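You operate a simulated robot arm through the tools that you are given. There is no shell and no other tool. Be economical: measure what you need, move in short steps, check, and stop when the job is done.

The job below is to be done with a simulated two-armed robot. You get a single attempt, and the scene is never put back.

JOB
Wipe up the spill on the ottoman top with the dish cloth and put it back.

Only the result counts: the job must be done as asked and must still hold three seconds after the hand-in. Knocking over, shifting, dropping, spilling or breaking anything else fails it. Flat cloth is picked up by pressing the open fingertips on it (5 to 10 N) and closing them slowly along it; thin cloth reads only 2 to 8 mm in the jaws.

ROBOT AND FRAMES
Two 7-joint arms with two-finger grippers on one trunk, on a base that drives. Base frame: it is fixed to the floor where the robot stands at the start and does not move with it; the origin is under the middle of the robot, x ahead of it, y to its left, z up; the surface under the hand at the start is at about z = 45. Units: cm, degrees, N and s.
The left shoulder is at the start at [10.8, 17.5, 99.9], the right one opposite. With the tool pointing down near the work surface each hand reaches from about 10 to 86 cm from the robot's upright axis, wherever it stands, measured 20 degrees to its own side. Payload 2.94 kg a hand.
The TCP of each hand is the grasp point between the finger pads, 3 cm short of the fingertips. In the tool frame z runs along the fingers and y along their closing line. Largest opening 13.8 cm; the body of the gripper starts 10.9 cm behind the TCP.
Orientation is told as [roll, pitch, yaw] about the base's x, y, z axes, in that order, counted from this pose: with the fingers straight down and closing along the base's y, the tool's x points along the base's -x, its y along +y and its z along -z.

CONTROLS
- The arms move only by the tool play_rows. It takes "left_plan", "right_plan" or both (then of equal length, played together; a hand with none holds still); each is a list of rows, each a list of 3 entries, a list of its own where there are three numbers: the shift along the base's x, y, z in units of 20 mm (1.0 is 20 mm), then the turn, a rotation vector about the base's x, y, z in units of 6 degrees (1.0 is 6 degrees), then the opening, from 0 (shut) to 1 (fully open). In form: [[[x, y, z], [rx, ry, rz], claw], ...]. A call has 1 to 12 rows; each row shifts and turns the commanded pose from where the row before left it. A call with a number of a shift or a turn outside -1 to 1 is refused whole. Rows are played at 5 a second. More than 5 cm and 8.6 degrees between two rows, or a gripper value outside its range, and nothing of the call is played. Where a pose cannot be reached the arm comes as near as it can. A force on the tool above 40 N (or 10 N above the force at the start of the call, whichever is more), or a blocked arm, ends the call early, and 0.2 s more pass. Each finger halts on what it meets, pressing with about 45 N; the grip force reading is that of the motor and also rises with nothing between the fingers. The clock runs only during rows and for 0.2 s after the last one: add rows that do not move to give the fingers time. The reply holds the time, the measured pose of the TCP, the force on the tool along the base axes, the opening and the grip force, in the units named above and with some noise, with the torque about the TCP (base axes, N m) and any sound that the robot's microphone picked up, and new pictures: "views" is both (left out), scene, wrist or none (wrist: the cameras of the hands that moved).
- Cameras (640 x 400 px; columns grow to the right, rows downward): "scene" is now at [23.02, 0.46, 144.68]; the picture's right is [0.05, -1.00, 0.00], its down [-0.93, -0.05, -0.36] and it looks along [0.36, 0.02, -0.93] (base axes); focal length 263 px, centre (320, 200). "left" rides on the left gripper at [7.1, -1.9, -14.6] in its tool frame; the picture's right is [0.26, 0.96, 0.00], its down [-0.85, 0.23, -0.48] and it looks along [-0.46, 0.12, 0.88] (tool axes); focal length 280 px, centre (320, 200). "right" rides on the right gripper at [7.1, 1.9, -14.6] in its tool frame; the picture's right is [-0.26, 0.96, 0.00], its down [-0.85, -0.23, -0.48] and it looks along [-0.46, -0.12, 0.88] (tool axes); focal length 280 px, centre (320, 200). There is no depth. A picture from a camera that has moved, and an enlarged one, comes with that camera's place and axes in the base frame and with its lens.
- move_column(by): slides the trunk up (or, below 0, down) by that many cm; the arms and the scene camera ride with it, the base frame stays. It gives what a move gives, with no picture.
- base_move(legs): drives the robot by 1 to 6 legs, each [ahead, turn to the left] in cm and degrees, along the robot's own axes; the way and the turn of a leg run together, so that a leg with both is an arc; at most 150 cm and 180 degrees a leg. The arms and the cameras ride along, it lands a little off, and it stops where it bumps. It gives what a move gives, and a new picture of the scene camera.
- pan_tilt(pan, tilt): turns the head with the scene camera to pan (to the left, within 120 degrees either way) and tilt (down, from -29 to 69), counted from straight ahead of the robot. It gives what a move gives, and a new picture of the scene camera.
- enlarge(camera, box): a new picture of the part [left, top, right, bottom] of that camera's present view, enlarged. The clock stands still meanwhile.
- sign_off(): hands the job in; it is judged then, once.

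Go step by step. Nothing tells you exact positions but the pictures and the camera data: compare them with the known pose of the tool, close in by small moves and look again before you grip or let go. The budget is 120 turns and 260 pictures, counting those below and the enlarged ones. Unless the task says otherwise, let go and move clear before handing in, and close with one line.

The tools are called after "Request:" by a JSON object that holds its "op" and its "data". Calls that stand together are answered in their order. play_rows: Moves the arms, as the interface text tells. Its arguments: {"type":"object","properties":{"left_plan":{"type":"array"},"right_plan":{"type":"array"},"views":{"type":"string","enum":["both","scene","wrist","none"]}},"required":[]} The other tools are called the same way: move_column (by) slides the trunk up or down; base_move (legs) drives the base; pan_tilt (pan, tilt) turns the head that bears the scene camera; enlarge (camera, box) takes an enlarged picture of a part of a camera's view; sign_off () hands the job in.

At the start:

```text
t: 0.0
left_ee_pos: [46.06, 32.41, 70.96]
left_orientation: [0.0, 0.0, 0.0]
left_contact_force: [-0.1, -0.1, 0.7]
left_moment: [0.04, 0.02, 0.02]
left_opening: 13.81
left_gripper_force: 0.1
right_ee_pos: [35.22, -2.94, 64.83]
right_orientation: [0.0, -0.1, 0.0]
right_contact_force: [0.2, -0.2, -0.3]
right_moment: [0.0, -0.02, -0.02]
right_opening: 13.82
right_gripper_force: 0.1
trunk travel left (down, up): [-17.5, 55.9]
robot x, y, heading: [0.02, -0.04, 0.0]
head pan, tilt: [3.0, 68.8]
```

scene: 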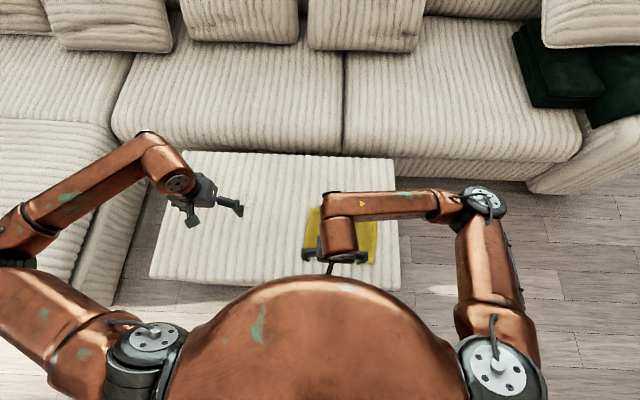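
right: 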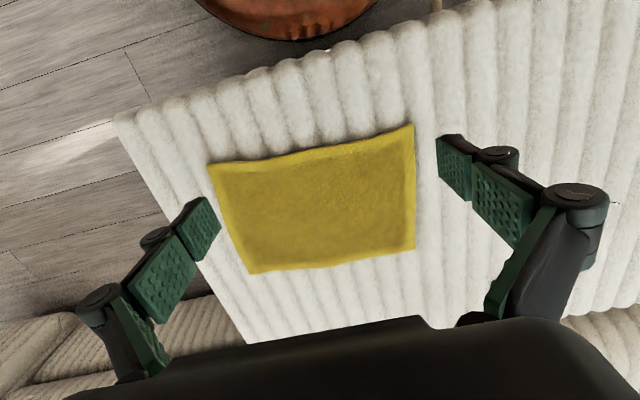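
left: 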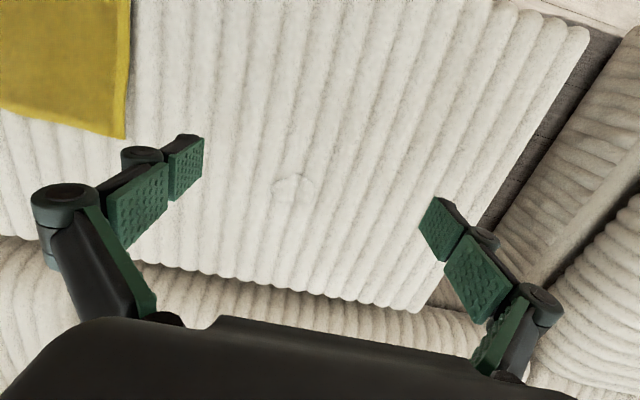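

I see the yellow cloth on the ottoman under the right hand, and a faint clear blob under the left hand that may be the spill. I'll enlarge the views to check.

Request:
{"op": "enlarge", "data": {"camera": "left", "box": [200, 120, 400, 245]}}

Request:
{"op": "enlarge", "data": {"camera": "scene", "box": [140, 140, 420, 300]}}

Request:
{"op": "enlarge", "data": {"camera": "right", "box": [180, 100, 460, 290]}}

```text
3.20 times, centred on (300, 182) of left
camera zoom: at [39.12, 30.52, 85.58], right [-0.26, 0.96, 0.0], down [0.85, 0.23, 0.48], along [0.46, 0.12, -0.88], focal length 897 px, centre (384, 256)
```

zoom: 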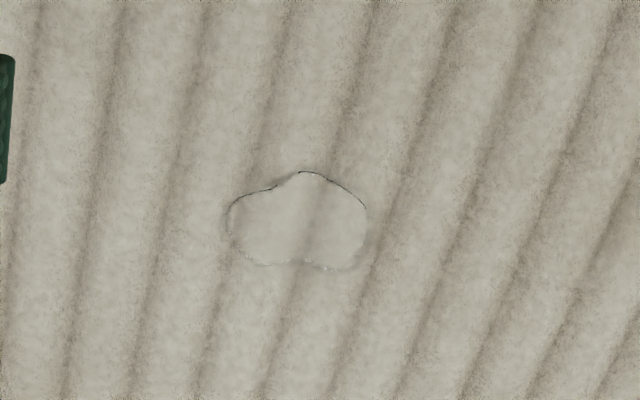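

```text
2.29 times, centred on (280, 220) of scene
camera zoom: at [23.02, 0.46, 144.68], right [0.05, -1.0, 0.0], down [-0.93, -0.05, -0.36], along [0.36, 0.02, -0.93], focal length 602 px, centre (411, 154)
```

zoom: 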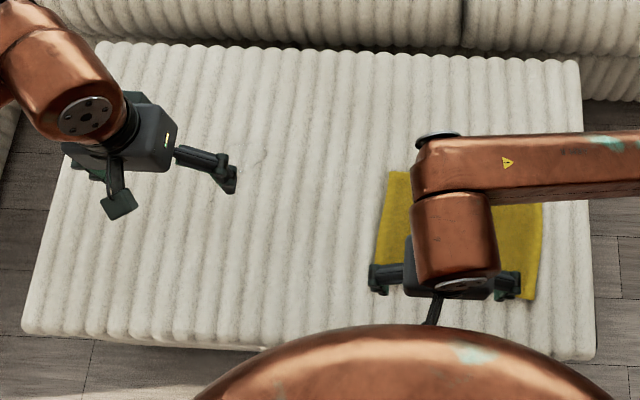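

```text
2.11 times, centred on (320, 195) of right
camera zoom: at [28.14, -1.12, 79.28], right [0.26, 0.96, 0.0], down [0.85, -0.23, 0.48], along [0.46, -0.12, -0.88], focal length 590 px, centre (320, 210)
```

zoom: 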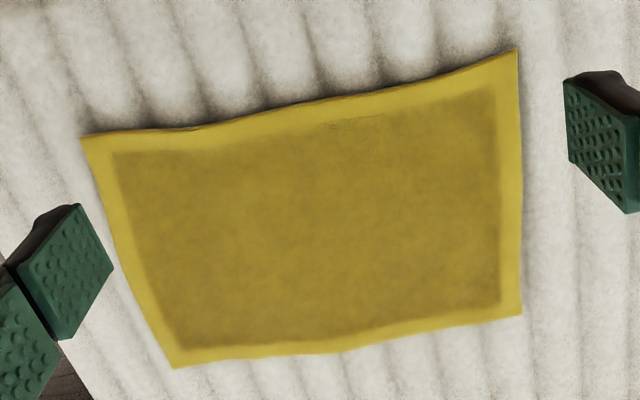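

The spill is a clear puddle at about (59.6, 31.3), roughly 7 x 5 cm. The cloth lies flat at about x 37–58, y -20–8, with its centre near (47.7, -6). I'll move the right hand out of the way and bring the left hand over the cloth.

Request:
{"op": "play_rows", "data": {"right_plan": [[[0, -1, 0.4], [0, 0, 0], 1], [[0, -1, 0.4], [0, 0, 0], 1], [[0, -1, 0.4], [0, 0, 0], 1], [[0, -1, 0.4], [0, 0, 0], 1], [[0, -1, 0.4], [0, 0, 0], 1], [[0, -1, 0.4], [0, 0, 0], 1], [[0, -1, 0.4], [0, 0, 0], 1], [[0, -1, 0.4], [0, 0, 0], 1], [[0, -1, 0.4], [0, 0, 0], 1], [[0, -1, 0.4], [0, 0, 0], 1], [[0, -1, 0.4], [0, 0, 0], 1], [[0, -1, 0.4], [0, 0, 0], 1]], "left_plan": [[[0, 0, 0], [0, 0, 0], 1], [[0, 0, 0], [0, 0, 0], 1], [[0, 0, 0], [0, 0, 0], 1], [[0, -1, 0], [0, 0, 0], 1], [[0, -1, 0], [0, 0, 0], 1], [[0, -1, 0], [0, 0, 0], 1], [[0, -1, 0], [0, 0, 0], 1], [[0, -1, 0], [0, 0, 0], 1], [[0, -1, 0], [0, 0, 0], 1], [[0, -1, 0], [0, 0, 0], 1], [[0, -1, 0], [0, 0, 0], 1], [[0, -1, 0], [0, 0, 0], 1]], "views": "scene"}}

```text
t: 2.6
left_ee_pos: [46.08, 14.33, 71.08]
left_orientation: [0.1, 0.1, -0.1]
left_contact_force: [-0.5, 0.1, 0.8]
left_moment: [-0.02, -0.05, 0.0]
left_opening: 13.79
left_gripper_force: 0.0
right_ee_pos: [35.22, -27.09, 74.52]
right_orientation: [0.0, 0.1, 0.0]
right_contact_force: [-0.1, -0.5, 0.3]
right_moment: [0.02, 0.02, 0.0]
right_opening: 13.8
right_gripper_force: 0.1
trunk travel left (down, up): [-17.5, 55.9]
robot x, y, heading: [-0.13, 0.35, 0.2]
head pan, tilt: [3.0, 68.8]
camera scene: at [22.98, 0.36, 144.69], right [0.05, -1.0, 0.0], down [-0.93, -0.05, -0.36], along [0.36, 0.02, -0.93], focal length 263 px, centre (320, 200)
```

scene: 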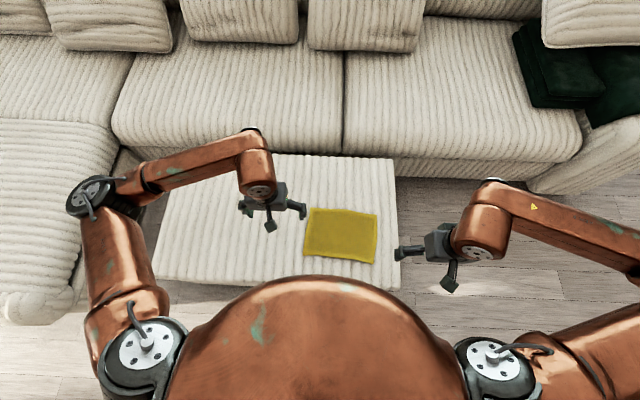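

The cloth is now fully visible, centred at about (47.5, -6.7). Next the left hand goes over it and the right hand moves further away.

Request:
{"op": "play_rows", "data": {"right_plan": [[[0, -1, 0], [0, 0, 0], 1], [[0, -1, 0], [0, 0, 0], 1], [[0, -1, 0], [0, 0, 0], 1], [[0, -1, 0], [0, 0, 0], 1], [[0, -1, 0], [0, 0, 0], 1], [[0, -1, 0], [0, 0, 0], 1], [[0, 0, 0], [0, 0, 0], 1], [[0, 0, 0], [0, 0, 0], 1], [[0, 0, 0], [0, 0, 0], 1], [[0, 0, 0], [0, 0, 0], 1], [[0, 0, 0], [0, 0, 0], 1], [[0, 0, 0], [0, 0, 0], 1]], "left_plan": [[[0, -1, 0], [0, 0, 0], 1], [[0, -1, 0], [0, 0, 0], 1], [[0, -1, 0], [0, 0, 0], 1], [[0, -1, 0], [0, 0, 0], 1], [[0, -1, 0], [0, 0, 0], 1], [[0, -1, 0], [0, 0, 0], 0.8], [[0.25, -1, 0], [0, 0, 0], 0.6], [[0.25, -1, 0], [0, 0, 0], 0.5], [[0.25, -1, -1], [0, 0, 0], 0.5], [[0, -1, -1], [0, 0, 0], 0.5], [[0, -0.5, -1], [0, 0, 0], 0.5], [[0, 0, -1], [0, 0, 0], 0.5]], "views": "both"}}

```text
t: 5.2
left_ee_pos: [47.64, -6.54, 63.01]
left_orientation: [0.0, -0.1, 0.1]
left_contact_force: [-0.6, 0.6, -0.3]
left_moment: [0.0, -0.01, 0.04]
left_opening: 6.92
left_gripper_force: 0.0
right_ee_pos: [35.19, -39.19, 74.55]
right_orientation: [0.0, -0.1, 0.0]
right_contact_force: [0.1, -0.5, -0.2]
right_moment: [-0.01, 0.04, 0.0]
right_opening: 13.81
right_gripper_force: 0.1
trunk travel left (down, up): [-17.5, 55.9]
robot x, y, heading: [-0.06, 0.0, -0.2]
head pan, tilt: [3.0, 68.8]
camera scene: at [23.04, 0.36, 144.67], right [0.05, -1.0, 0.0], down [-0.93, -0.05, -0.36], along [0.36, 0.02, -0.93], focal length 263 px, centre (320, 200)
camera right: at [28.12, -37.21, 88.88], right [0.26, 0.97, 0.0], down [0.85, -0.23, 0.48], along [0.46, -0.12, -0.88], focal length 280 px, centre (320, 200)
camera left: at [40.62, -8.54, 77.54], right [-0.26, 0.96, 0.0], down [0.85, 0.23, 0.48], along [0.46, 0.12, -0.88], focal length 280 px, centre (320, 200)
```

scene: 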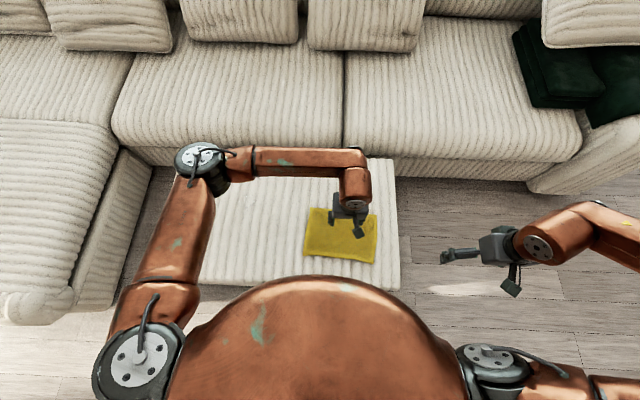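
right: 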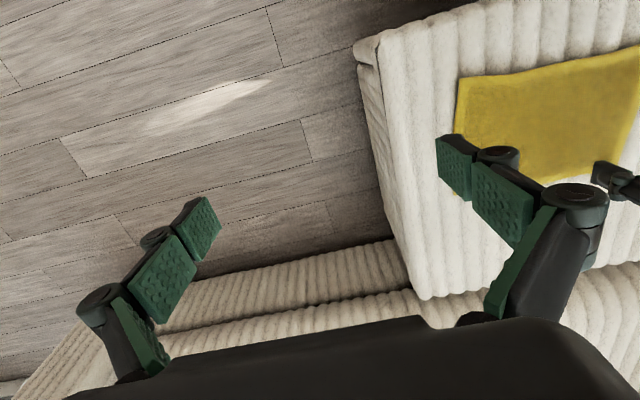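
left: 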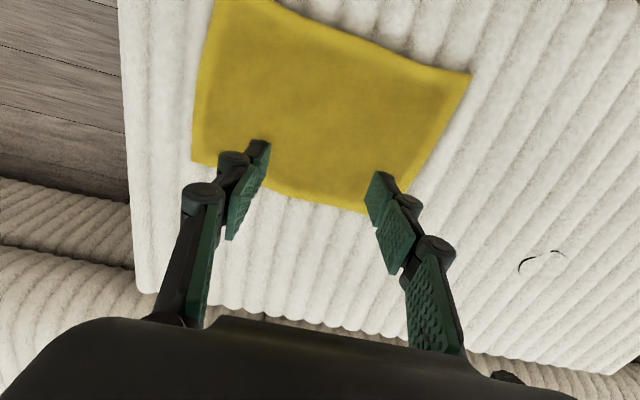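

The hand is centred over the cloth with a 7 cm opening. I'll go down towards contact, expecting it at about TCP z = 48.

Request:
{"op": "play_rows", "data": {"left_plan": [[[0, 0, -1], [0, 0, 0], 0.5], [[0, 0, -1], [0, 0, 0], 0.5], [[0, 0, -1], [0, 0, 0], 0.5], [[0, 0, -1], [0, 0, 0], 0.5], [[0, 0, -1], [0, 0, 0], 0.5], [[0, 0, -1], [0, 0, 0], 0.5], [[0, 0, -0.5], [0, 0, 0], 0.5], [[0, 0, 0], [0, 0, 0], 0.5]], "views": "wrist"}}

```text
t: 7.0
left_ee_pos: [47.57, -6.57, 49.88]
left_orientation: [0.0, 0.0, -0.1]
left_contact_force: [0.1, 0.1, 0.6]
left_moment: [-0.02, 0.04, 0.02]
left_opening: 6.93
left_gripper_force: 0.0
right_ee_pos: [35.18, -39.12, 74.53]
right_orientation: [0.0, -0.1, 0.0]
right_contact_force: [0.1, 0.0, 0.8]
right_moment: [-0.02, 0.0, 0.02]
right_opening: 13.82
right_gripper_force: 0.1
trunk travel left (down, up): [-17.5, 55.9]
robot x, y, heading: [-0.11, 0.06, -0.1]
head pan, tilt: [3.0, 68.8]
camera left: at [40.55, -8.57, 64.51], right [-0.26, 0.97, 0.0], down [0.85, 0.23, 0.48], along [0.46, 0.12, -0.88], focal length 280 px, centre (320, 200)
```

left: 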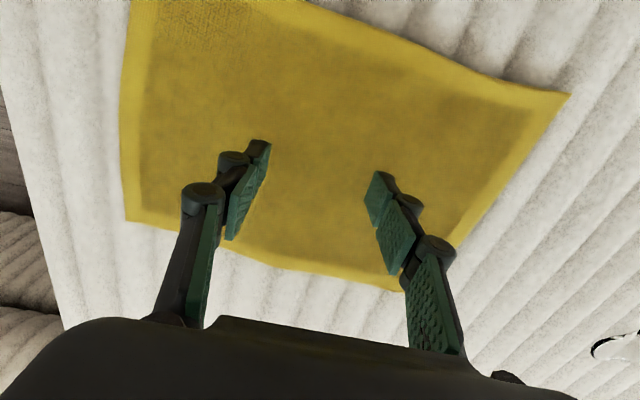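

The fingertips are just above the cloth, so I'll press down in small steps.

Request:
{"op": "play_rows", "data": {"left_plan": [[[0, 0, -0.3], [0, 0, 0], 0.5], [[0, 0, -0.2], [0, 0, 0], 0.5], [[0, 0, -0.2], [0, 0, 0], 0.5], [[0, 0, -0.15], [0, 0, 0], 0.5], [[0, 0, 0], [0, 0, 0], 0.5]], "views": "none"}}

```text
t: 8.2
left_ee_pos: [47.61, -6.57, 48.35]
left_orientation: [0.1, -0.1, 0.0]
left_contact_force: [0.2, 0.2, 1.6]
left_moment: [-0.03, 0.0, 0.0]
left_opening: 6.89
left_gripper_force: 0.1
right_ee_pos: [35.1, -39.06, 74.56]
right_orientation: [-0.1, 0.1, 0.0]
right_contact_force: [-0.1, -1.1, -0.6]
right_moment: [0.01, 0.0, -0.01]
right_opening: 13.81
right_gripper_force: 0.0
trunk travel left (down, up): [-17.5, 55.9]
robot x, y, heading: [-0.35, -0.22, 0.1]
head pan, tilt: [3.0, 68.8]
```

Request:
{"op": "play_rows", "data": {"left_plan": [[[0, 0, -0.1], [0, 0, 0], 0.5], [[0, 0, -0.1], [0, 0, 0], 0.5], [[0, 0, 0], [0, 0, 0], 0.5]], "views": "none"}}

```text
t: 9.0
left_ee_pos: [47.59, -6.74, 47.97]
left_orientation: [0.0, -0.1, 0.0]
left_contact_force: [-0.4, 1.5, 17.0]
left_moment: [0.3, 0.02, 0.03]
left_opening: 7.16
left_gripper_force: 3.8
right_ee_pos: [35.14, -39.17, 74.61]
right_orientation: [0.0, 0.0, 0.0]
right_contact_force: [0.7, -0.4, 0.0]
right_moment: [0.0, 0.0, 0.02]
right_opening: 13.78
right_gripper_force: 0.1
trunk travel left (down, up): [-17.5, 55.9]
robot x, y, heading: [0.09, 0.19, 0.1]
head pan, tilt: [3.0, 68.8]
```

Contact is at about z = 48.1 with 17 N, so I'll back off slightly to get 5–10 N and then close slowly.

Request:
{"op": "play_rows", "data": {"left_plan": [[[0, 0, 0.07], [0, 0, 0], 0.5], [[0, 0, 0], [0, 0, 0], 0.47], [[0, 0, 0], [0, 0, 0], 0.44], [[0, 0, 0], [0, 0, 0], 0.41], [[0, 0, 0], [0, 0, 0], 0.38]], "views": "wrist"}}

```text
t: 10.2
left_ee_pos: [47.69, -6.67, 48.12]
left_orientation: [0.0, -0.1, 0.1]
left_contact_force: [0.6, 0.0, 21.3]
left_moment: [0.09, -0.03, -0.03]
left_opening: 5.49
left_gripper_force: 2.3
right_ee_pos: [35.14, -39.06, 74.52]
right_orientation: [0.0, 0.0, 0.0]
right_contact_force: [0.2, 0.3, 0.3]
right_moment: [-0.01, 0.0, -0.02]
right_opening: 13.77
right_gripper_force: 0.1
trunk travel left (down, up): [-17.5, 55.9]
robot x, y, heading: [-0.09, 0.14, -0.1]
head pan, tilt: [3.0, 68.8]
camera left: at [40.58, -8.57, 62.76], right [-0.26, 0.96, 0.0], down [0.85, 0.23, 0.48], along [0.46, 0.12, -0.88], focal length 280 px, centre (320, 200)
```

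left: 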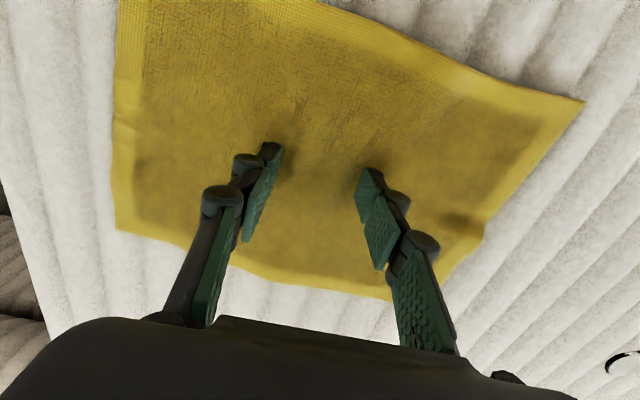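

The cloth is bunching between the fingers, but the force is 21 N. I'll ease up a little and keep closing.

Request:
{"op": "play_rows", "data": {"left_plan": [[[0, 0, 0.06], [0, 0, 0], 0.36], [[0, 0, 0], [0, 0, 0], 0.33], [[0, 0, 0], [0, 0, 0], 0.3], [[0, 0, 0], [0, 0, 0], 0.27], [[0, 0, 0], [0, 0, 0], 0.24]], "views": "wrist"}}

```text
t: 11.4
left_ee_pos: [47.59, -6.63, 48.24]
left_orientation: [-0.1, 0.1, 0.0]
left_contact_force: [0.8, 0.5, 22.6]
left_moment: [0.09, -0.01, 0.02]
left_opening: 3.4
left_gripper_force: 3.2
right_ee_pos: [35.13, -39.07, 74.57]
right_orientation: [0.0, 0.0, 0.1]
right_contact_force: [-1.0, 0.5, -0.6]
right_moment: [0.0, -0.03, 0.0]
right_opening: 13.81
right_gripper_force: 0.1
trunk travel left (down, up): [-17.5, 55.9]
robot x, y, heading: [0.3, -0.1, -0.3]
head pan, tilt: [3.0, 68.8]
camera left: at [40.53, -8.53, 62.81], right [-0.26, 0.96, 0.0], down [0.85, 0.23, 0.48], along [0.46, 0.12, -0.88], focal length 280 px, centre (320, 200)
```

left: 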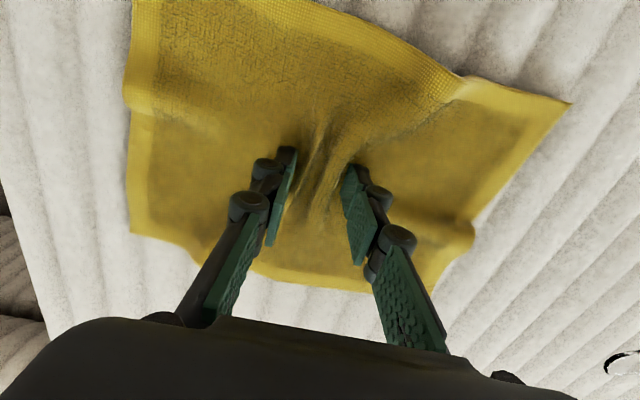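

The cloth is gathering nicely between the tips. I'll keep closing slowly.

Request:
{"op": "play_rows", "data": {"left_plan": [[[0, 0, 0.05], [0, 0, 0], 0.21], [[0, 0, 0], [0, 0, 0], 0.17], [[0, 0, 0], [0, 0, 0], 0.13], [[0, 0, 0.05], [0, 0, 0], 0.09], [[0, 0, 0], [0, 0, 0], 0.05], [[0, 0, 0], [0, 0, 0], 0.0], [[0, 0, 0], [0, 0, 0], 0.0], [[0, 0, 0], [0, 0, 0], 0.0]], "views": "both"}}

```text
t: 13.2
left_ee_pos: [47.69, -6.53, 48.33]
left_orientation: [-0.1, 0.0, 0.0]
left_contact_force: [-0.2, 0.2, 0.0]
left_moment: [0.0, -0.02, 0.01]
left_opening: 0.65
left_gripper_force: 34.9
right_ee_pos: [35.23, -38.98, 74.53]
right_orientation: [0.0, 0.0, 0.1]
right_contact_force: [-0.6, 0.8, 0.1]
right_moment: [-0.01, 0.0, 0.0]
right_opening: 13.8
right_gripper_force: 0.1
trunk travel left (down, up): [-17.5, 55.9]
robot x, y, heading: [-0.04, -0.44, -0.2]
head pan, tilt: [3.0, 68.8]
camera scene: at [23.03, 0.36, 144.68], right [0.05, -1.0, 0.0], down [-0.93, -0.05, -0.36], along [0.36, 0.02, -0.93], focal length 263 px, centre (320, 200)
camera left: at [40.63, -8.54, 62.94], right [-0.26, 0.96, 0.0], down [0.85, 0.23, 0.48], along [0.46, 0.13, -0.88], focal length 280 px, centre (320, 200)
```

scene: 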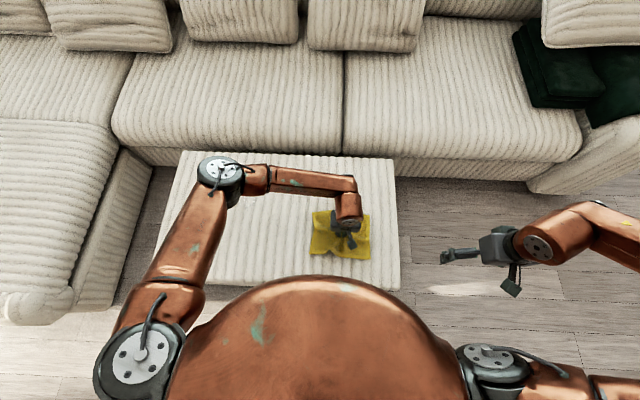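
left: 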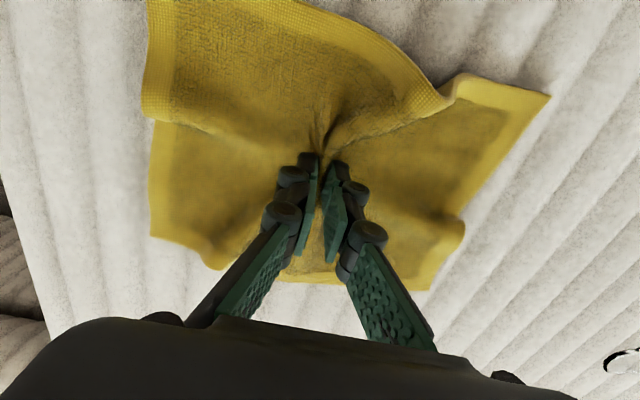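

The cloth is gripped at 6.5 mm. I'll lift it a little and carry it towards the spill, keeping the skirt low.

Request:
{"op": "play_rows", "data": {"left_plan": [[[0, 0, 1], [0, 0, 0], 0], [[0, 0, 1], [0, 0, 0], 0], [[0, 1, 0], [0, 0, 0], 0], [[0, 1, 0], [0, 0, 0], 0], [[0, 1, 0], [0, 0, 0], 0], [[0.5, 1, 0], [0, 0, 0], 0], [[0.5, 1, 0], [0, 0, 0], 0], [[0.5, 1, 0], [0, 0, 0], 0], [[0.5, 1, 0], [0, 0, 0], 0], [[0.5, 1, 0], [0, 0, 0], 0], [[0, 0, 0], [0, 0, 0], 0]], "views": "both"}}

```text
t: 15.6
left_ee_pos: [52.57, 9.52, 52.39]
left_orientation: [0.0, 0.1, 0.0]
left_contact_force: [0.2, -0.5, 0.7]
left_moment: [0.01, -0.01, -0.04]
left_opening: 0.65
left_gripper_force: 35.1
right_ee_pos: [35.23, -39.1, 74.51]
right_orientation: [-0.1, 0.0, 0.0]
right_contact_force: [-0.9, -0.4, 0.3]
right_moment: [-0.01, -0.02, -0.01]
right_opening: 13.81
right_gripper_force: 0.0
trunk travel left (down, up): [-17.5, 55.9]
robot x, y, heading: [-0.02, 0.0, -0.0]
head pan, tilt: [3.0, 68.8]
camera scene: at [23.02, 0.37, 144.67], right [0.05, -1.0, 0.0], down [-0.93, -0.05, -0.36], along [0.36, 0.02, -0.93], focal length 263 px, centre (320, 200)
camera left: at [45.59, 7.53, 66.98], right [-0.26, 0.97, 0.0], down [0.85, 0.23, 0.48], along [0.46, 0.12, -0.88], focal length 280 px, centre (320, 200)
```

scene: 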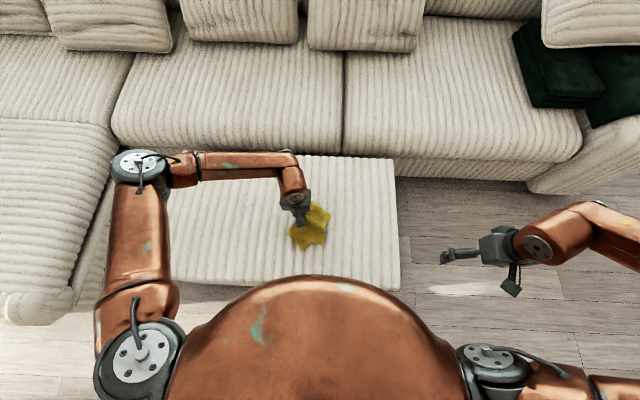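
left: 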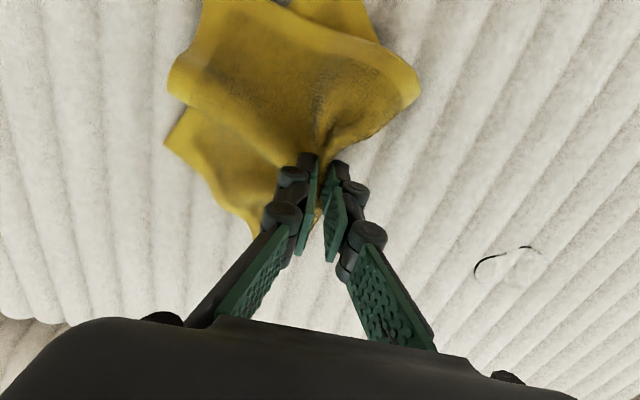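

The grip holds while the skirt trails behind. I'll carry the cloth higher to hang it over the spill, then lower it straight down.

Request:
{"op": "play_rows", "data": {"left_plan": [[[0, 0, 1], [0, 0, 0], 0], [[0, 0, 1], [0, 0, 0], 0], [[0, 0.5, 1], [0, 0, 0], 0], [[0.5, 1, 1], [0, 0, 0], 0], [[0.5, 1, 1], [0, 0, 0], 0], [[0.5, 1, 0], [0, 0, 0], 0], [[0.5, 1, 0], [0, 0, 0], 0], [[0.5, 1, 0], [0, 0, 0], 0], [[0.5, 1, 0], [0, 0, 0], 0], [[0.5, 1, 0], [0, 0, 0], 0], [[0, 1, 0], [0, 0, 0], 0], [[0, 1, 0], [0, 0, 0], 0]], "views": "none"}}

Request:
{"op": "play_rows", "data": {"left_plan": [[[0, 1, 0], [0, 0, 0], 0], [[0, 1, 0], [0, 0, 0], 0], [[0, 0, 0], [0, 0, 0], 0], [[0, 0, 0], [0, 0, 0], 0], [[0, 0, 0], [0, 0, 0], 0]], "views": "both"}}

```text
t: 18.2
left_ee_pos: [59.62, 28.49, 62.4]
left_orientation: [0.0, 0.0, 0.0]
left_contact_force: [-1.1, -0.8, -0.3]
left_moment: [0.01, 0.0, -0.04]
left_opening: 0.67
left_gripper_force: 34.4
right_ee_pos: [35.18, -38.92, 74.57]
right_orientation: [0.0, 0.1, -0.1]
right_contact_force: [0.4, -0.7, -0.6]
right_moment: [0.02, 0.0, 0.0]
right_opening: 13.82
right_gripper_force: 0.1
trunk travel left (down, up): [-17.5, 55.9]
robot x, y, heading: [-0.27, 0.03, 0.3]
head pan, tilt: [3.0, 68.8]
```

```text
t: 19.4
left_ee_pos: [59.58, 32.41, 62.39]
left_orientation: [0.0, 0.0, 0.1]
left_contact_force: [-0.3, -0.1, 0.0]
left_moment: [0.03, 0.0, -0.02]
left_opening: 0.65
left_gripper_force: 34.7
right_ee_pos: [35.23, -39.1, 74.56]
right_orientation: [0.0, 0.0, 0.0]
right_contact_force: [0.3, 0.9, -0.5]
right_moment: [0.01, 0.0, -0.03]
right_opening: 13.79
right_gripper_force: 0.0
trunk travel left (down, up): [-17.5, 55.9]
robot x, y, heading: [-0.41, -0.1, -0.0]
head pan, tilt: [3.0, 68.8]
camera scene: at [23.02, 0.42, 144.68], right [0.05, -1.0, 0.0], down [-0.93, -0.05, -0.36], along [0.36, 0.02, -0.93], focal length 263 px, centre (320, 200)
camera left: at [52.54, 30.53, 77.02], right [-0.26, 0.96, 0.0], down [0.85, 0.23, 0.48], along [0.46, 0.12, -0.88], focal length 280 px, centre (320, 200)
```

scene: 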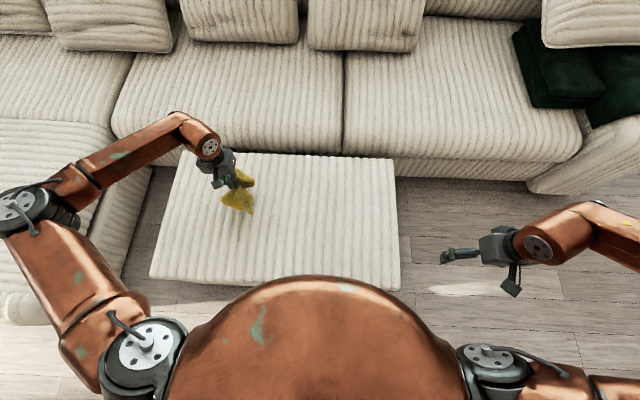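
left: 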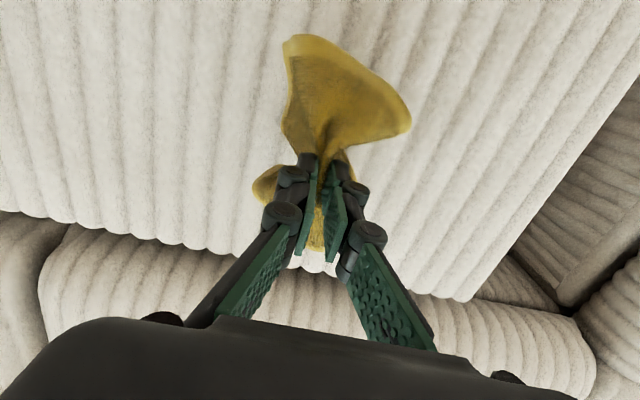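

The cloth now hangs over the spill. I'll lower it and press.

Request:
{"op": "play_rows", "data": {"left_plan": [[[0, -0.5, -1], [0, 0, 0], 0], [[0, 0, -1], [0, 0, 0], 0], [[0, 0, -1], [0, 0, 0], 0], [[0, 0, -1], [0, 0, 0], 0], [[0, 0, -1], [0, 0, 0], 0], [[0, 0, -1], [0, 0, 0], 0], [[0, 0, -0.5], [0, 0, 0], 0], [[0, 0, -0.2], [0, 0, 0], 0], [[0, 0, 0], [0, 0, 0], 0]], "views": "wrist"}}

```text
t: 21.4
left_ee_pos: [59.8, 31.45, 49.2]
left_orientation: [0.0, -0.1, 0.0]
left_contact_force: [-1.4, 6.2, 22.6]
left_moment: [0.17, -0.1, 0.05]
left_opening: 0.68
left_gripper_force: 34.9
right_ee_pos: [35.07, -39.13, 74.65]
right_orientation: [0.0, -0.1, -0.1]
right_contact_force: [0.0, -0.4, -0.1]
right_moment: [0.03, -0.03, 0.04]
right_opening: 13.77
right_gripper_force: 0.1
trunk travel left (down, up): [-17.5, 55.9]
robot x, y, heading: [-0.28, 0.12, 0.1]
head pan, tilt: [3.0, 68.8]
camera left: at [52.6, 29.48, 63.77], right [-0.26, 0.96, 0.0], down [0.85, 0.23, 0.48], along [0.46, 0.13, -0.88], focal length 280 px, centre (320, 200)
```

left: 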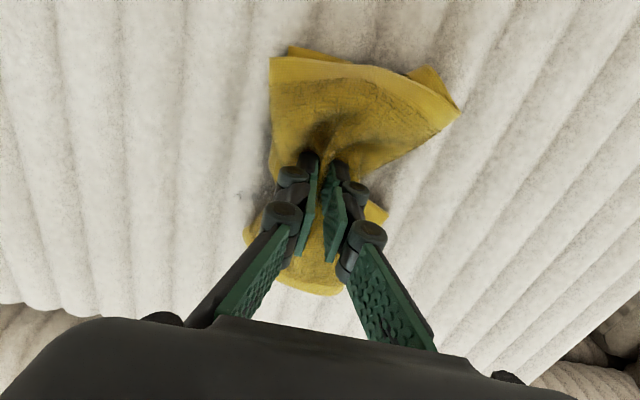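

Request:
{"op": "enlarge", "data": {"camera": "left", "box": [190, 130, 350, 230]}}

```text
4.00 times, centred on (270, 180) of left
camera zoom: at [52.6, 29.48, 63.77], right [-0.26, 0.96, 0.0], down [0.85, 0.23, 0.48], along [0.46, 0.13, -0.88], focal length 1122 px, centre (520, 280)
```

zoom: 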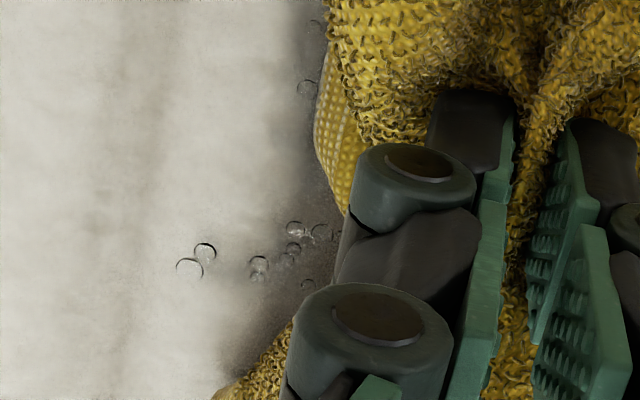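

The spill acts as droplets and some show at the cloth's -y edge, around (63, 27). I'll rub there with light pressure.

Request:
{"op": "play_rows", "data": {"left_plan": [[[0, 0, 0.1], [0, 0, 0], 0], [[0.5, -0.5, 0], [0, 0, 0], 0], [[0.5, -0.5, 0], [0, 0, 0], 0], [[0.5, -0.5, 0], [0, 0, 0], 0], [[0, -0.5, 0], [0, 0, 0], 0], [[-0.7, 0, 0], [0, 0, 0], 0], [[-0.7, 0, 0], [0, 0, 0], 0], [[-0.7, 0, 0], [0, 0, 0], 0], [[0, 0, 0], [0, 0, 0], 0]], "views": "wrist"}}

```text
t: 23.4
left_ee_pos: [58.48, 27.39, 49.15]
left_orientation: [0.0, 0.0, 0.1]
left_contact_force: [4.5, -1.2, 7.5]
left_moment: [-0.07, -0.18, 0.0]
left_opening: 0.65
left_gripper_force: 34.3
right_ee_pos: [35.1, -39.08, 74.56]
right_orientation: [0.0, 0.0, 0.0]
right_contact_force: [0.1, 0.3, 0.1]
right_moment: [-0.01, 0.0, 0.02]
right_opening: 13.81
right_gripper_force: 0.0
trunk travel left (down, up): [-17.5, 55.9]
robot x, y, heading: [-0.22, 0.13, -0.0]
head pan, tilt: [3.0, 68.8]
camera left: at [51.42, 25.47, 63.79], right [-0.26, 0.97, 0.0], down [0.85, 0.23, 0.48], along [0.46, 0.12, -0.88], focal length 280 px, centre (320, 200)
```

left: 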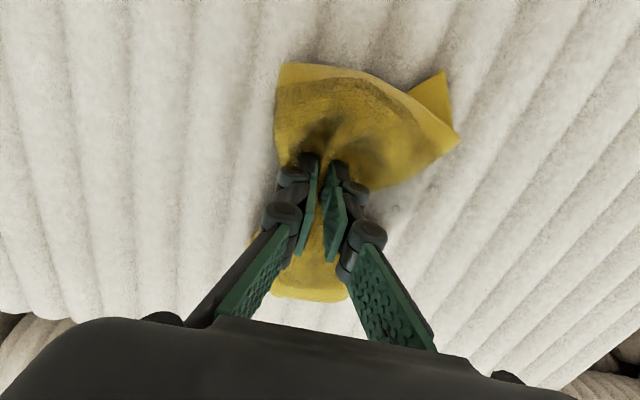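

Request:
{"op": "enlarge", "data": {"camera": "left", "box": [200, 130, 480, 305]}}

```text
2.29 times, centred on (340, 218) of left
camera zoom: at [51.42, 25.47, 63.79], right [-0.26, 0.97, 0.0], down [0.85, 0.23, 0.48], along [0.46, 0.12, -0.88], focal length 641 px, centre (274, 160)
```

zoom: 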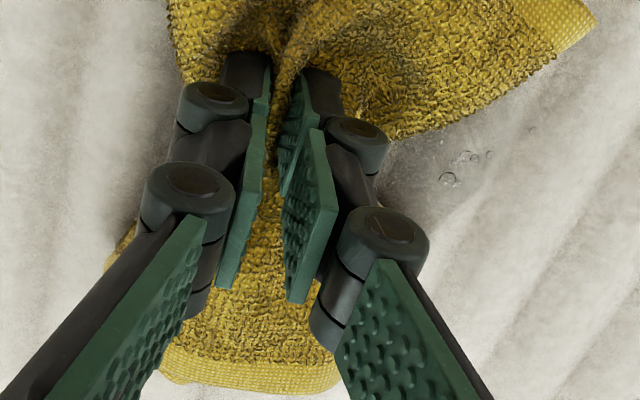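

Droplets remain at about (60, 34) and (58, 36). I'll wipe across to the +y side with x strokes.

Request:
{"op": "play_rows", "data": {"left_plan": [[[0.5, 0.5, 0], [0, 0, 0], 0], [[0.5, 0.5, 0], [0, 0, 0], 0], [[-0.5, 0.5, 0], [0, 0, 0], 0], [[-0.6, 0.5, 0], [0, 0, 0], 0], [[0.5, 0.5, 0], [0, 0, 0], 0], [[0.6, 0.5, 0], [0, 0, 0], 0], [[-0.6, 0.5, 0], [0, 0, 0], 0], [[-0.7, 0.5, 0], [0, 0, 0], 0], [[-0.6, 0.3, 0], [0, 0, 0], 0], [[0.6, 0.2, 0], [0, 0, 0], 0], [[0.6, 0, 0], [0, 0, 0], 0], [[0, 0, 0], [0, 0, 0], 0]], "views": "wrist"}}

Request:
{"op": "enlarge", "data": {"camera": "left", "box": [160, 100, 480, 300]}}

```text
t: 26.0
left_ee_pos: [59.04, 36.42, 49.2]
left_orientation: [0.0, 0.0, 0.0]
left_contact_force: [-3.9, -0.5, 5.3]
left_moment: [-0.02, 0.1, -0.04]
left_opening: 0.64
left_gripper_force: 34.9
right_ee_pos: [35.27, -39.13, 74.54]
right_orientation: [-0.1, 0.0, 0.0]
right_contact_force: [0.4, -0.3, 0.0]
right_moment: [-0.03, 0.03, -0.02]
right_opening: 13.77
right_gripper_force: 0.1
trunk travel left (down, up): [-17.5, 55.9]
robot x, y, heading: [0.2, 0.1, 0.0]
head pan, tilt: [3.0, 68.8]
camera left: at [51.99, 34.49, 63.75], right [-0.26, 0.96, 0.0], down [0.85, 0.23, 0.48], along [0.46, 0.13, -0.88], focal length 280 px, centre (320, 200)
```

left: 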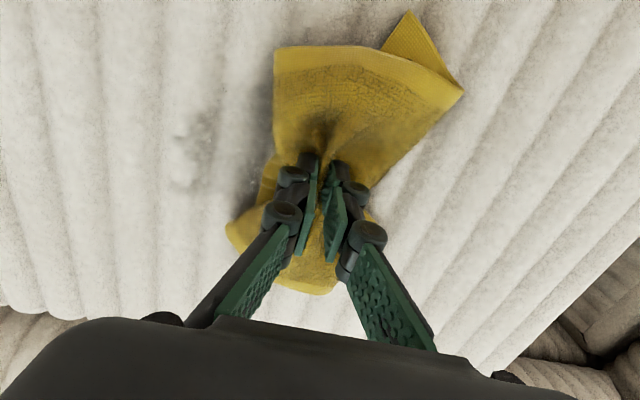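

```text
2.00 times, centred on (320, 200) of left
camera zoom: at [51.99, 34.49, 63.75], right [-0.26, 0.96, 0.0], down [0.85, 0.23, 0.48], along [0.46, 0.13, -0.88], focal length 561 px, centre (320, 200)
```

zoom: 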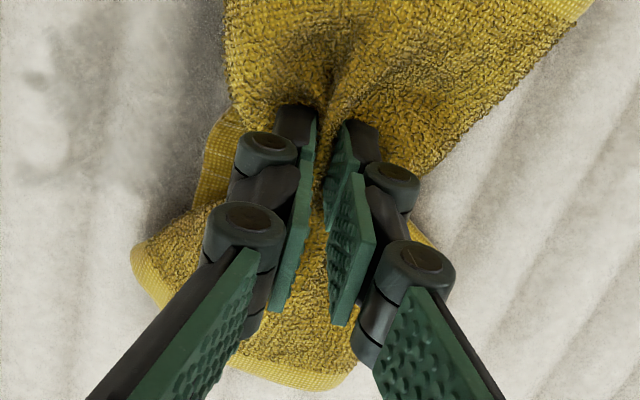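

No droplets show now, but there is a faint smudge near (60, 28). I'll zoom in on it.

Request:
{"op": "enlarge", "data": {"camera": "left", "box": [130, 80, 290, 180]}}

```text
4.00 times, centred on (210, 130) of left
camera zoom: at [51.99, 34.49, 63.75], right [-0.26, 0.96, 0.0], down [0.85, 0.23, 0.48], along [0.46, 0.13, -0.88], focal length 1122 px, centre (760, 480)
```

zoom: 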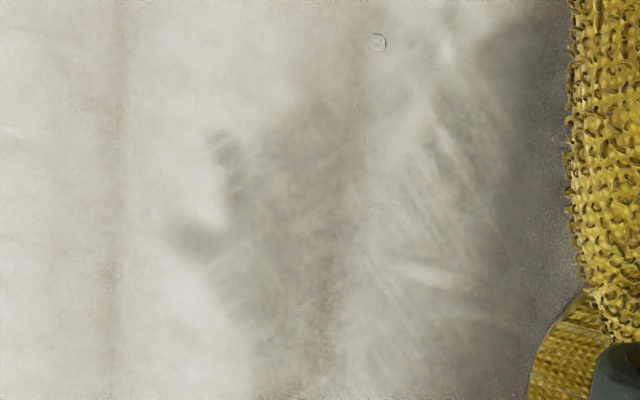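

A smeared film and one droplet, at about (56, 29.5), remain. I'll wipe back across the area.

Request:
{"op": "play_rows", "data": {"left_plan": [[[-0.8, -0.5, 0], [0, 0, 0], 0], [[-0.8, -0.5, 0], [0, 0, 0], 0], [[0.9, -0.5, 0], [0, 0, 0], 0], [[0.9, -0.3, 0], [0, 0, 0], 0], [[-0.9, -0.5, 0], [0, 0, 0], 0], [[-0.9, -0.3, 0], [0, 0, 0], 0], [[-0.5, -0.5, 0], [0, 0, 0], 0], [[0.9, -0.3, 0], [0, 0, 0], 0], [[0.9, -0.5, 0], [0, 0, 0], 0], [[0.7, -0.3, 0], [0, 0, 0], 0], [[-0.9, -0.5, 0], [0, 0, 0], 0], [[-0.9, -0.3, 0], [0, 0, 0], 0]], "views": "none"}}

Request:
{"op": "play_rows", "data": {"left_plan": [[[-0.7, 0, 0], [0, 0, 0], 0], [[0.9, -0.5, 0], [0, 0, 0], 0], [[0.9, 0, 0], [0, 0, 0], 0], [[0.6, -0.2, 0], [0, 0, 0], 0], [[-0.9, 0, 0], [0, 0, 0], 0], [[-0.9, 0, 0], [0, 0, 0], 0], [[0, 0, 0], [0, 0, 0], 0]], "views": "wrist"}}

Request:
{"op": "enlarge", "data": {"camera": "left", "box": [320, 80, 560, 230]}}

```text
t: 28.6
left_ee_pos: [56.2, 26.5, 49.2]
left_orientation: [0.0, 0.0, 0.1]
left_contact_force: [1.3, -0.7, 0.9]
left_moment: [0.01, -0.03, 0.0]
left_opening: 0.67
left_gripper_force: 35.2
right_ee_pos: [35.14, -39.13, 74.53]
right_orientation: [0.0, 0.1, 0.0]
right_contact_force: [0.2, -0.7, -0.7]
right_moment: [0.03, -0.03, 0.0]
right_opening: 13.82
right_gripper_force: 0.0
trunk travel left (down, up): [-17.5, 55.9]
robot x, y, heading: [0.02, 0.53, 0.1]
head pan, tilt: [3.0, 68.8]
```

```text
t: 30.2
left_ee_pos: [55.95, 24.92, 49.25]
left_orientation: [0.0, 0.0, 0.1]
left_contact_force: [1.0, 0.2, 1.1]
left_moment: [0.03, -0.04, -0.06]
left_opening: 0.65
left_gripper_force: 34.6
right_ee_pos: [35.2, -39.03, 74.57]
right_orientation: [0.0, 0.0, 0.0]
right_contact_force: [-0.2, 0.5, -0.2]
right_moment: [-0.01, 0.01, 0.0]
right_opening: 13.83
right_gripper_force: 0.1
trunk travel left (down, up): [-17.5, 55.9]
robot x, y, heading: [-0.17, 0.01, -0.1]
head pan, tilt: [3.0, 68.8]
camera left: at [48.95, 23.05, 63.78], right [-0.26, 0.96, 0.0], down [0.85, 0.23, 0.48], along [0.46, 0.13, -0.88], focal length 280 px, centre (320, 200)
```

left: 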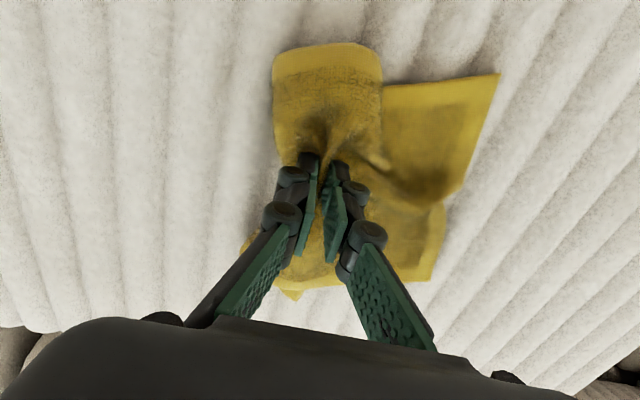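

```text
2.67 times, centred on (440, 155) of left
camera zoom: at [48.95, 23.05, 63.78], right [-0.26, 0.96, 0.0], down [0.85, 0.23, 0.48], along [0.46, 0.13, -0.88], focal length 748 px, centre (0, 320)
```

zoom: 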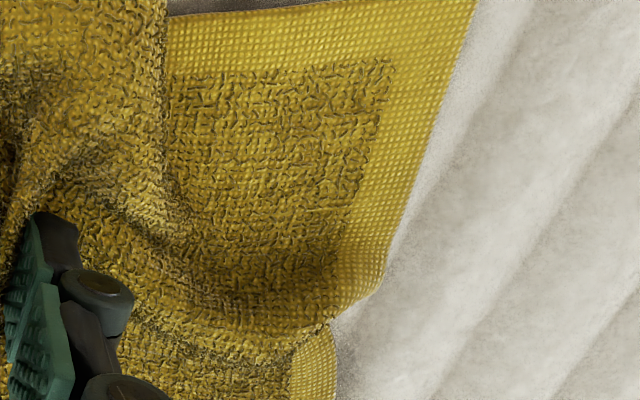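

The cloth has unfolded and covers the area. I'll lift it and move aside to inspect.

Request:
{"op": "play_rows", "data": {"left_plan": [[[0, 0, 1], [0, 0, 0], 0], [[0, 0, 1], [0, 0, 0], 0], [[0, 0, 1], [0, 0, 0], 0], [[0, 0, 1], [0, 0, 0], 0], [[0, 0, 1], [0, 0, 0], 0], [[0, 0, 1], [0, 0, 0], 0], [[0, -1, 1], [0, 0, 0], 0], [[0, -1, 1], [0, 0, 0], 0], [[0, -1, 0], [0, 0, 0], 0], [[0, -1, 0], [0, 0, 0], 0], [[0, -1, 0], [0, 0, 0], 0], [[0, 0, 0], [0, 0, 0], 0]], "views": "both"}}

Request:
{"op": "enlarge", "data": {"camera": "left", "box": [320, 60, 560, 210]}}

Request:
{"op": "enlarge", "data": {"camera": "scene", "box": [180, 160, 300, 235]}}

```text
t: 32.8
left_ee_pos: [56.02, 15.02, 65.18]
left_orientation: [0.0, 0.0, 0.1]
left_contact_force: [0.2, -0.3, -1.0]
left_moment: [0.05, 0.02, 0.0]
left_opening: 0.65
left_gripper_force: 34.7
right_ee_pos: [35.13, -39.03, 74.55]
right_orientation: [0.0, 0.0, -0.1]
right_contact_force: [0.4, -0.5, -0.4]
right_moment: [0.01, 0.0, 0.0]
right_opening: 13.79
right_gripper_force: 0.1
trunk travel left (down, up): [-17.5, 55.9]
robot x, y, heading: [-0.2, -0.12, -0.1]
head pan, tilt: [3.0, 68.8]
camera scene: at [23.02, 0.42, 144.68], right [0.05, -1.0, 0.0], down [-0.93, -0.05, -0.36], along [0.36, 0.02, -0.93], focal length 263 px, centre (320, 200)
camera left: at [48.96, 13.02, 79.75], right [-0.26, 0.96, 0.0], down [0.85, 0.23, 0.48], along [0.46, 0.13, -0.88], focal length 280 px, centre (320, 200)
```

scene: 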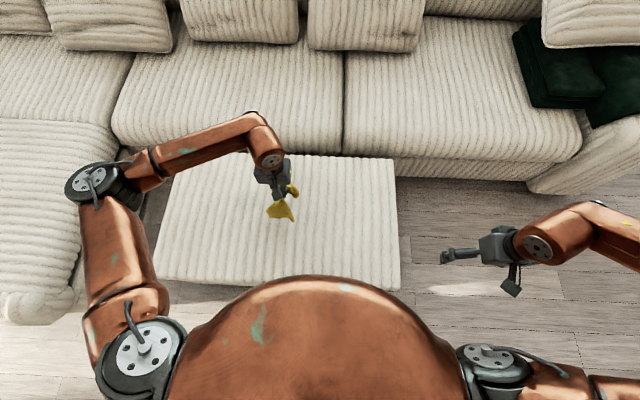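
left: 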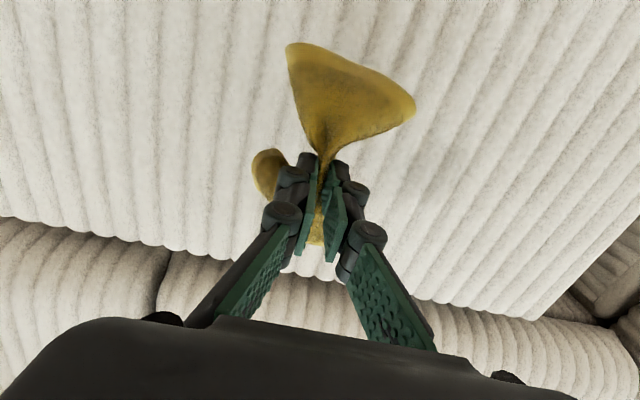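

```text
2.67 times, centred on (440, 135) of left
camera zoom: at [48.96, 13.02, 79.75], right [-0.26, 0.96, 0.0], down [0.85, 0.23, 0.48], along [0.46, 0.13, -0.88], focal length 748 px, centre (0, 373)
```

zoom: 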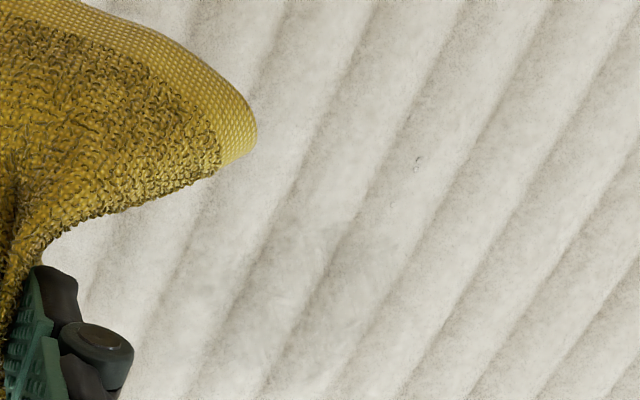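

```text
5.33 times, centred on (240, 198) of scene
camera zoom: at [23.02, 0.42, 144.68], right [0.05, -1.0, 0.0], down [-0.93, -0.05, -0.36], along [0.36, 0.02, -0.93], focal length 1405 px, centre (747, 213)
```

zoom: 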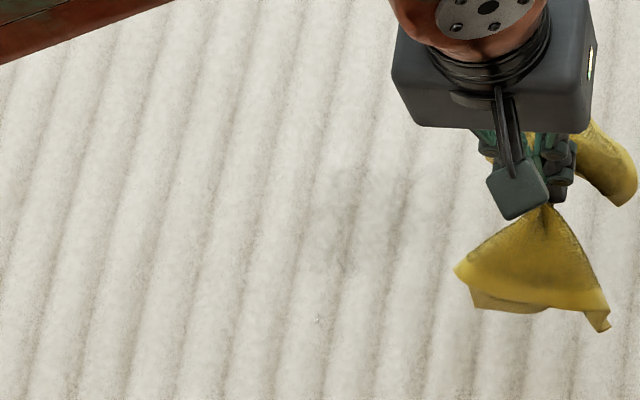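

A faint film remains over x 56–64, y 25–35, with one droplet at (51.5, 33.7). I'll wipe again in systematic strokes along the ribs with firmer contact, starting at the droplet.

Request:
{"op": "play_rows", "data": {"left_plan": [[[-0.5, 1, 0], [0, 0, 0], 0], [[-0.5, 1, 0], [0, 0, 0], 0], [[-0.5, 1, 0], [0, 0, 0], 0], [[-0.5, 1, 0], [0, 0, 0], 0], [[-0.2, 1, 0], [0, 0, 0], 0], [[0, 1, 0], [0, 0, 0], 0], [[0, 1, 0], [0, 0, 0], 0], [[0, 1, 0], [0, 0, 0], 0], [[0, 1, 0], [0, 0, 0], 0], [[0, 0.5, -1], [0, 0, 0], 0], [[0, 0, -1], [0, 0, 0], 0], [[0, 0, -1], [0, 0, 0], 0]], "views": "none"}}

Request:
{"op": "play_rows", "data": {"left_plan": [[[0, 0, -1], [0, 0, 0], 0], [[0, 0, -1], [0, 0, 0], 0], [[0, 0, -1], [0, 0, 0], 0], [[0, 0, -1], [0, 0, 0], 0], [[0, 0, -0.6], [0, 0, 0], 0], [[0, 0, -0.3], [0, 0, 0], 0], [[0, 0, -0.2], [0, 0, 0], 0], [[0, 0, 0], [0, 0, 0], 0]], "views": "wrist"}}

```text
t: 35.4
left_ee_pos: [51.61, 34.13, 59.2]
left_orientation: [0.0, 0.0, 0.0]
left_contact_force: [-0.7, -0.6, 0.1]
left_moment: [0.02, 0.01, -0.05]
left_opening: 0.69
left_gripper_force: 34.5
right_ee_pos: [35.16, -39.03, 74.65]
right_orientation: [0.0, 0.0, 0.0]
right_contact_force: [0.2, 0.8, 0.8]
right_moment: [0.0, 0.04, -0.02]
right_opening: 13.77
right_gripper_force: 0.0
trunk travel left (down, up): [-17.5, 55.9]
robot x, y, heading: [0.1, -0.1, -0.0]
head pan, tilt: [3.0, 68.8]
```

```text
t: 37.2
left_ee_pos: [51.77, 34.08, 49.12]
left_orientation: [0.0, 0.0, 0.1]
left_contact_force: [0.7, 0.0, 15.2]
left_moment: [0.08, -0.1, -0.02]
left_opening: 0.69
left_gripper_force: 34.7
right_ee_pos: [35.17, -39.2, 74.6]
right_orientation: [0.0, 0.0, 0.1]
right_contact_force: [1.2, -0.6, -0.6]
right_moment: [0.0, 0.03, 0.0]
right_opening: 13.78
right_gripper_force: 0.0
trunk travel left (down, up): [-17.5, 55.9]
robot x, y, heading: [0.05, -0.07, 0.1]
head pan, tilt: [3.0, 68.8]
camera left: at [44.61, 32.04, 63.68], right [-0.26, 0.96, 0.0], down [0.85, 0.23, 0.48], along [0.46, 0.12, -0.88], focal length 280 px, centre (320, 200)
```

left: 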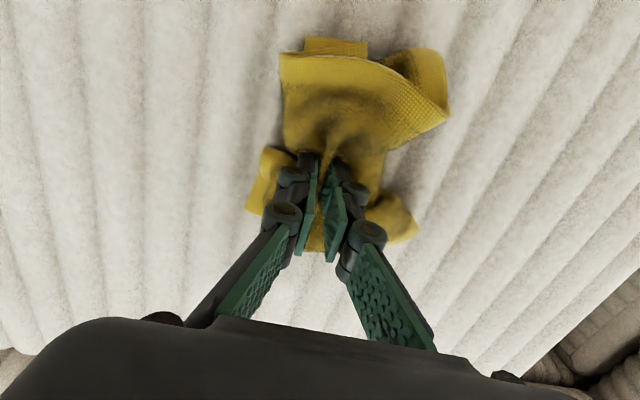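

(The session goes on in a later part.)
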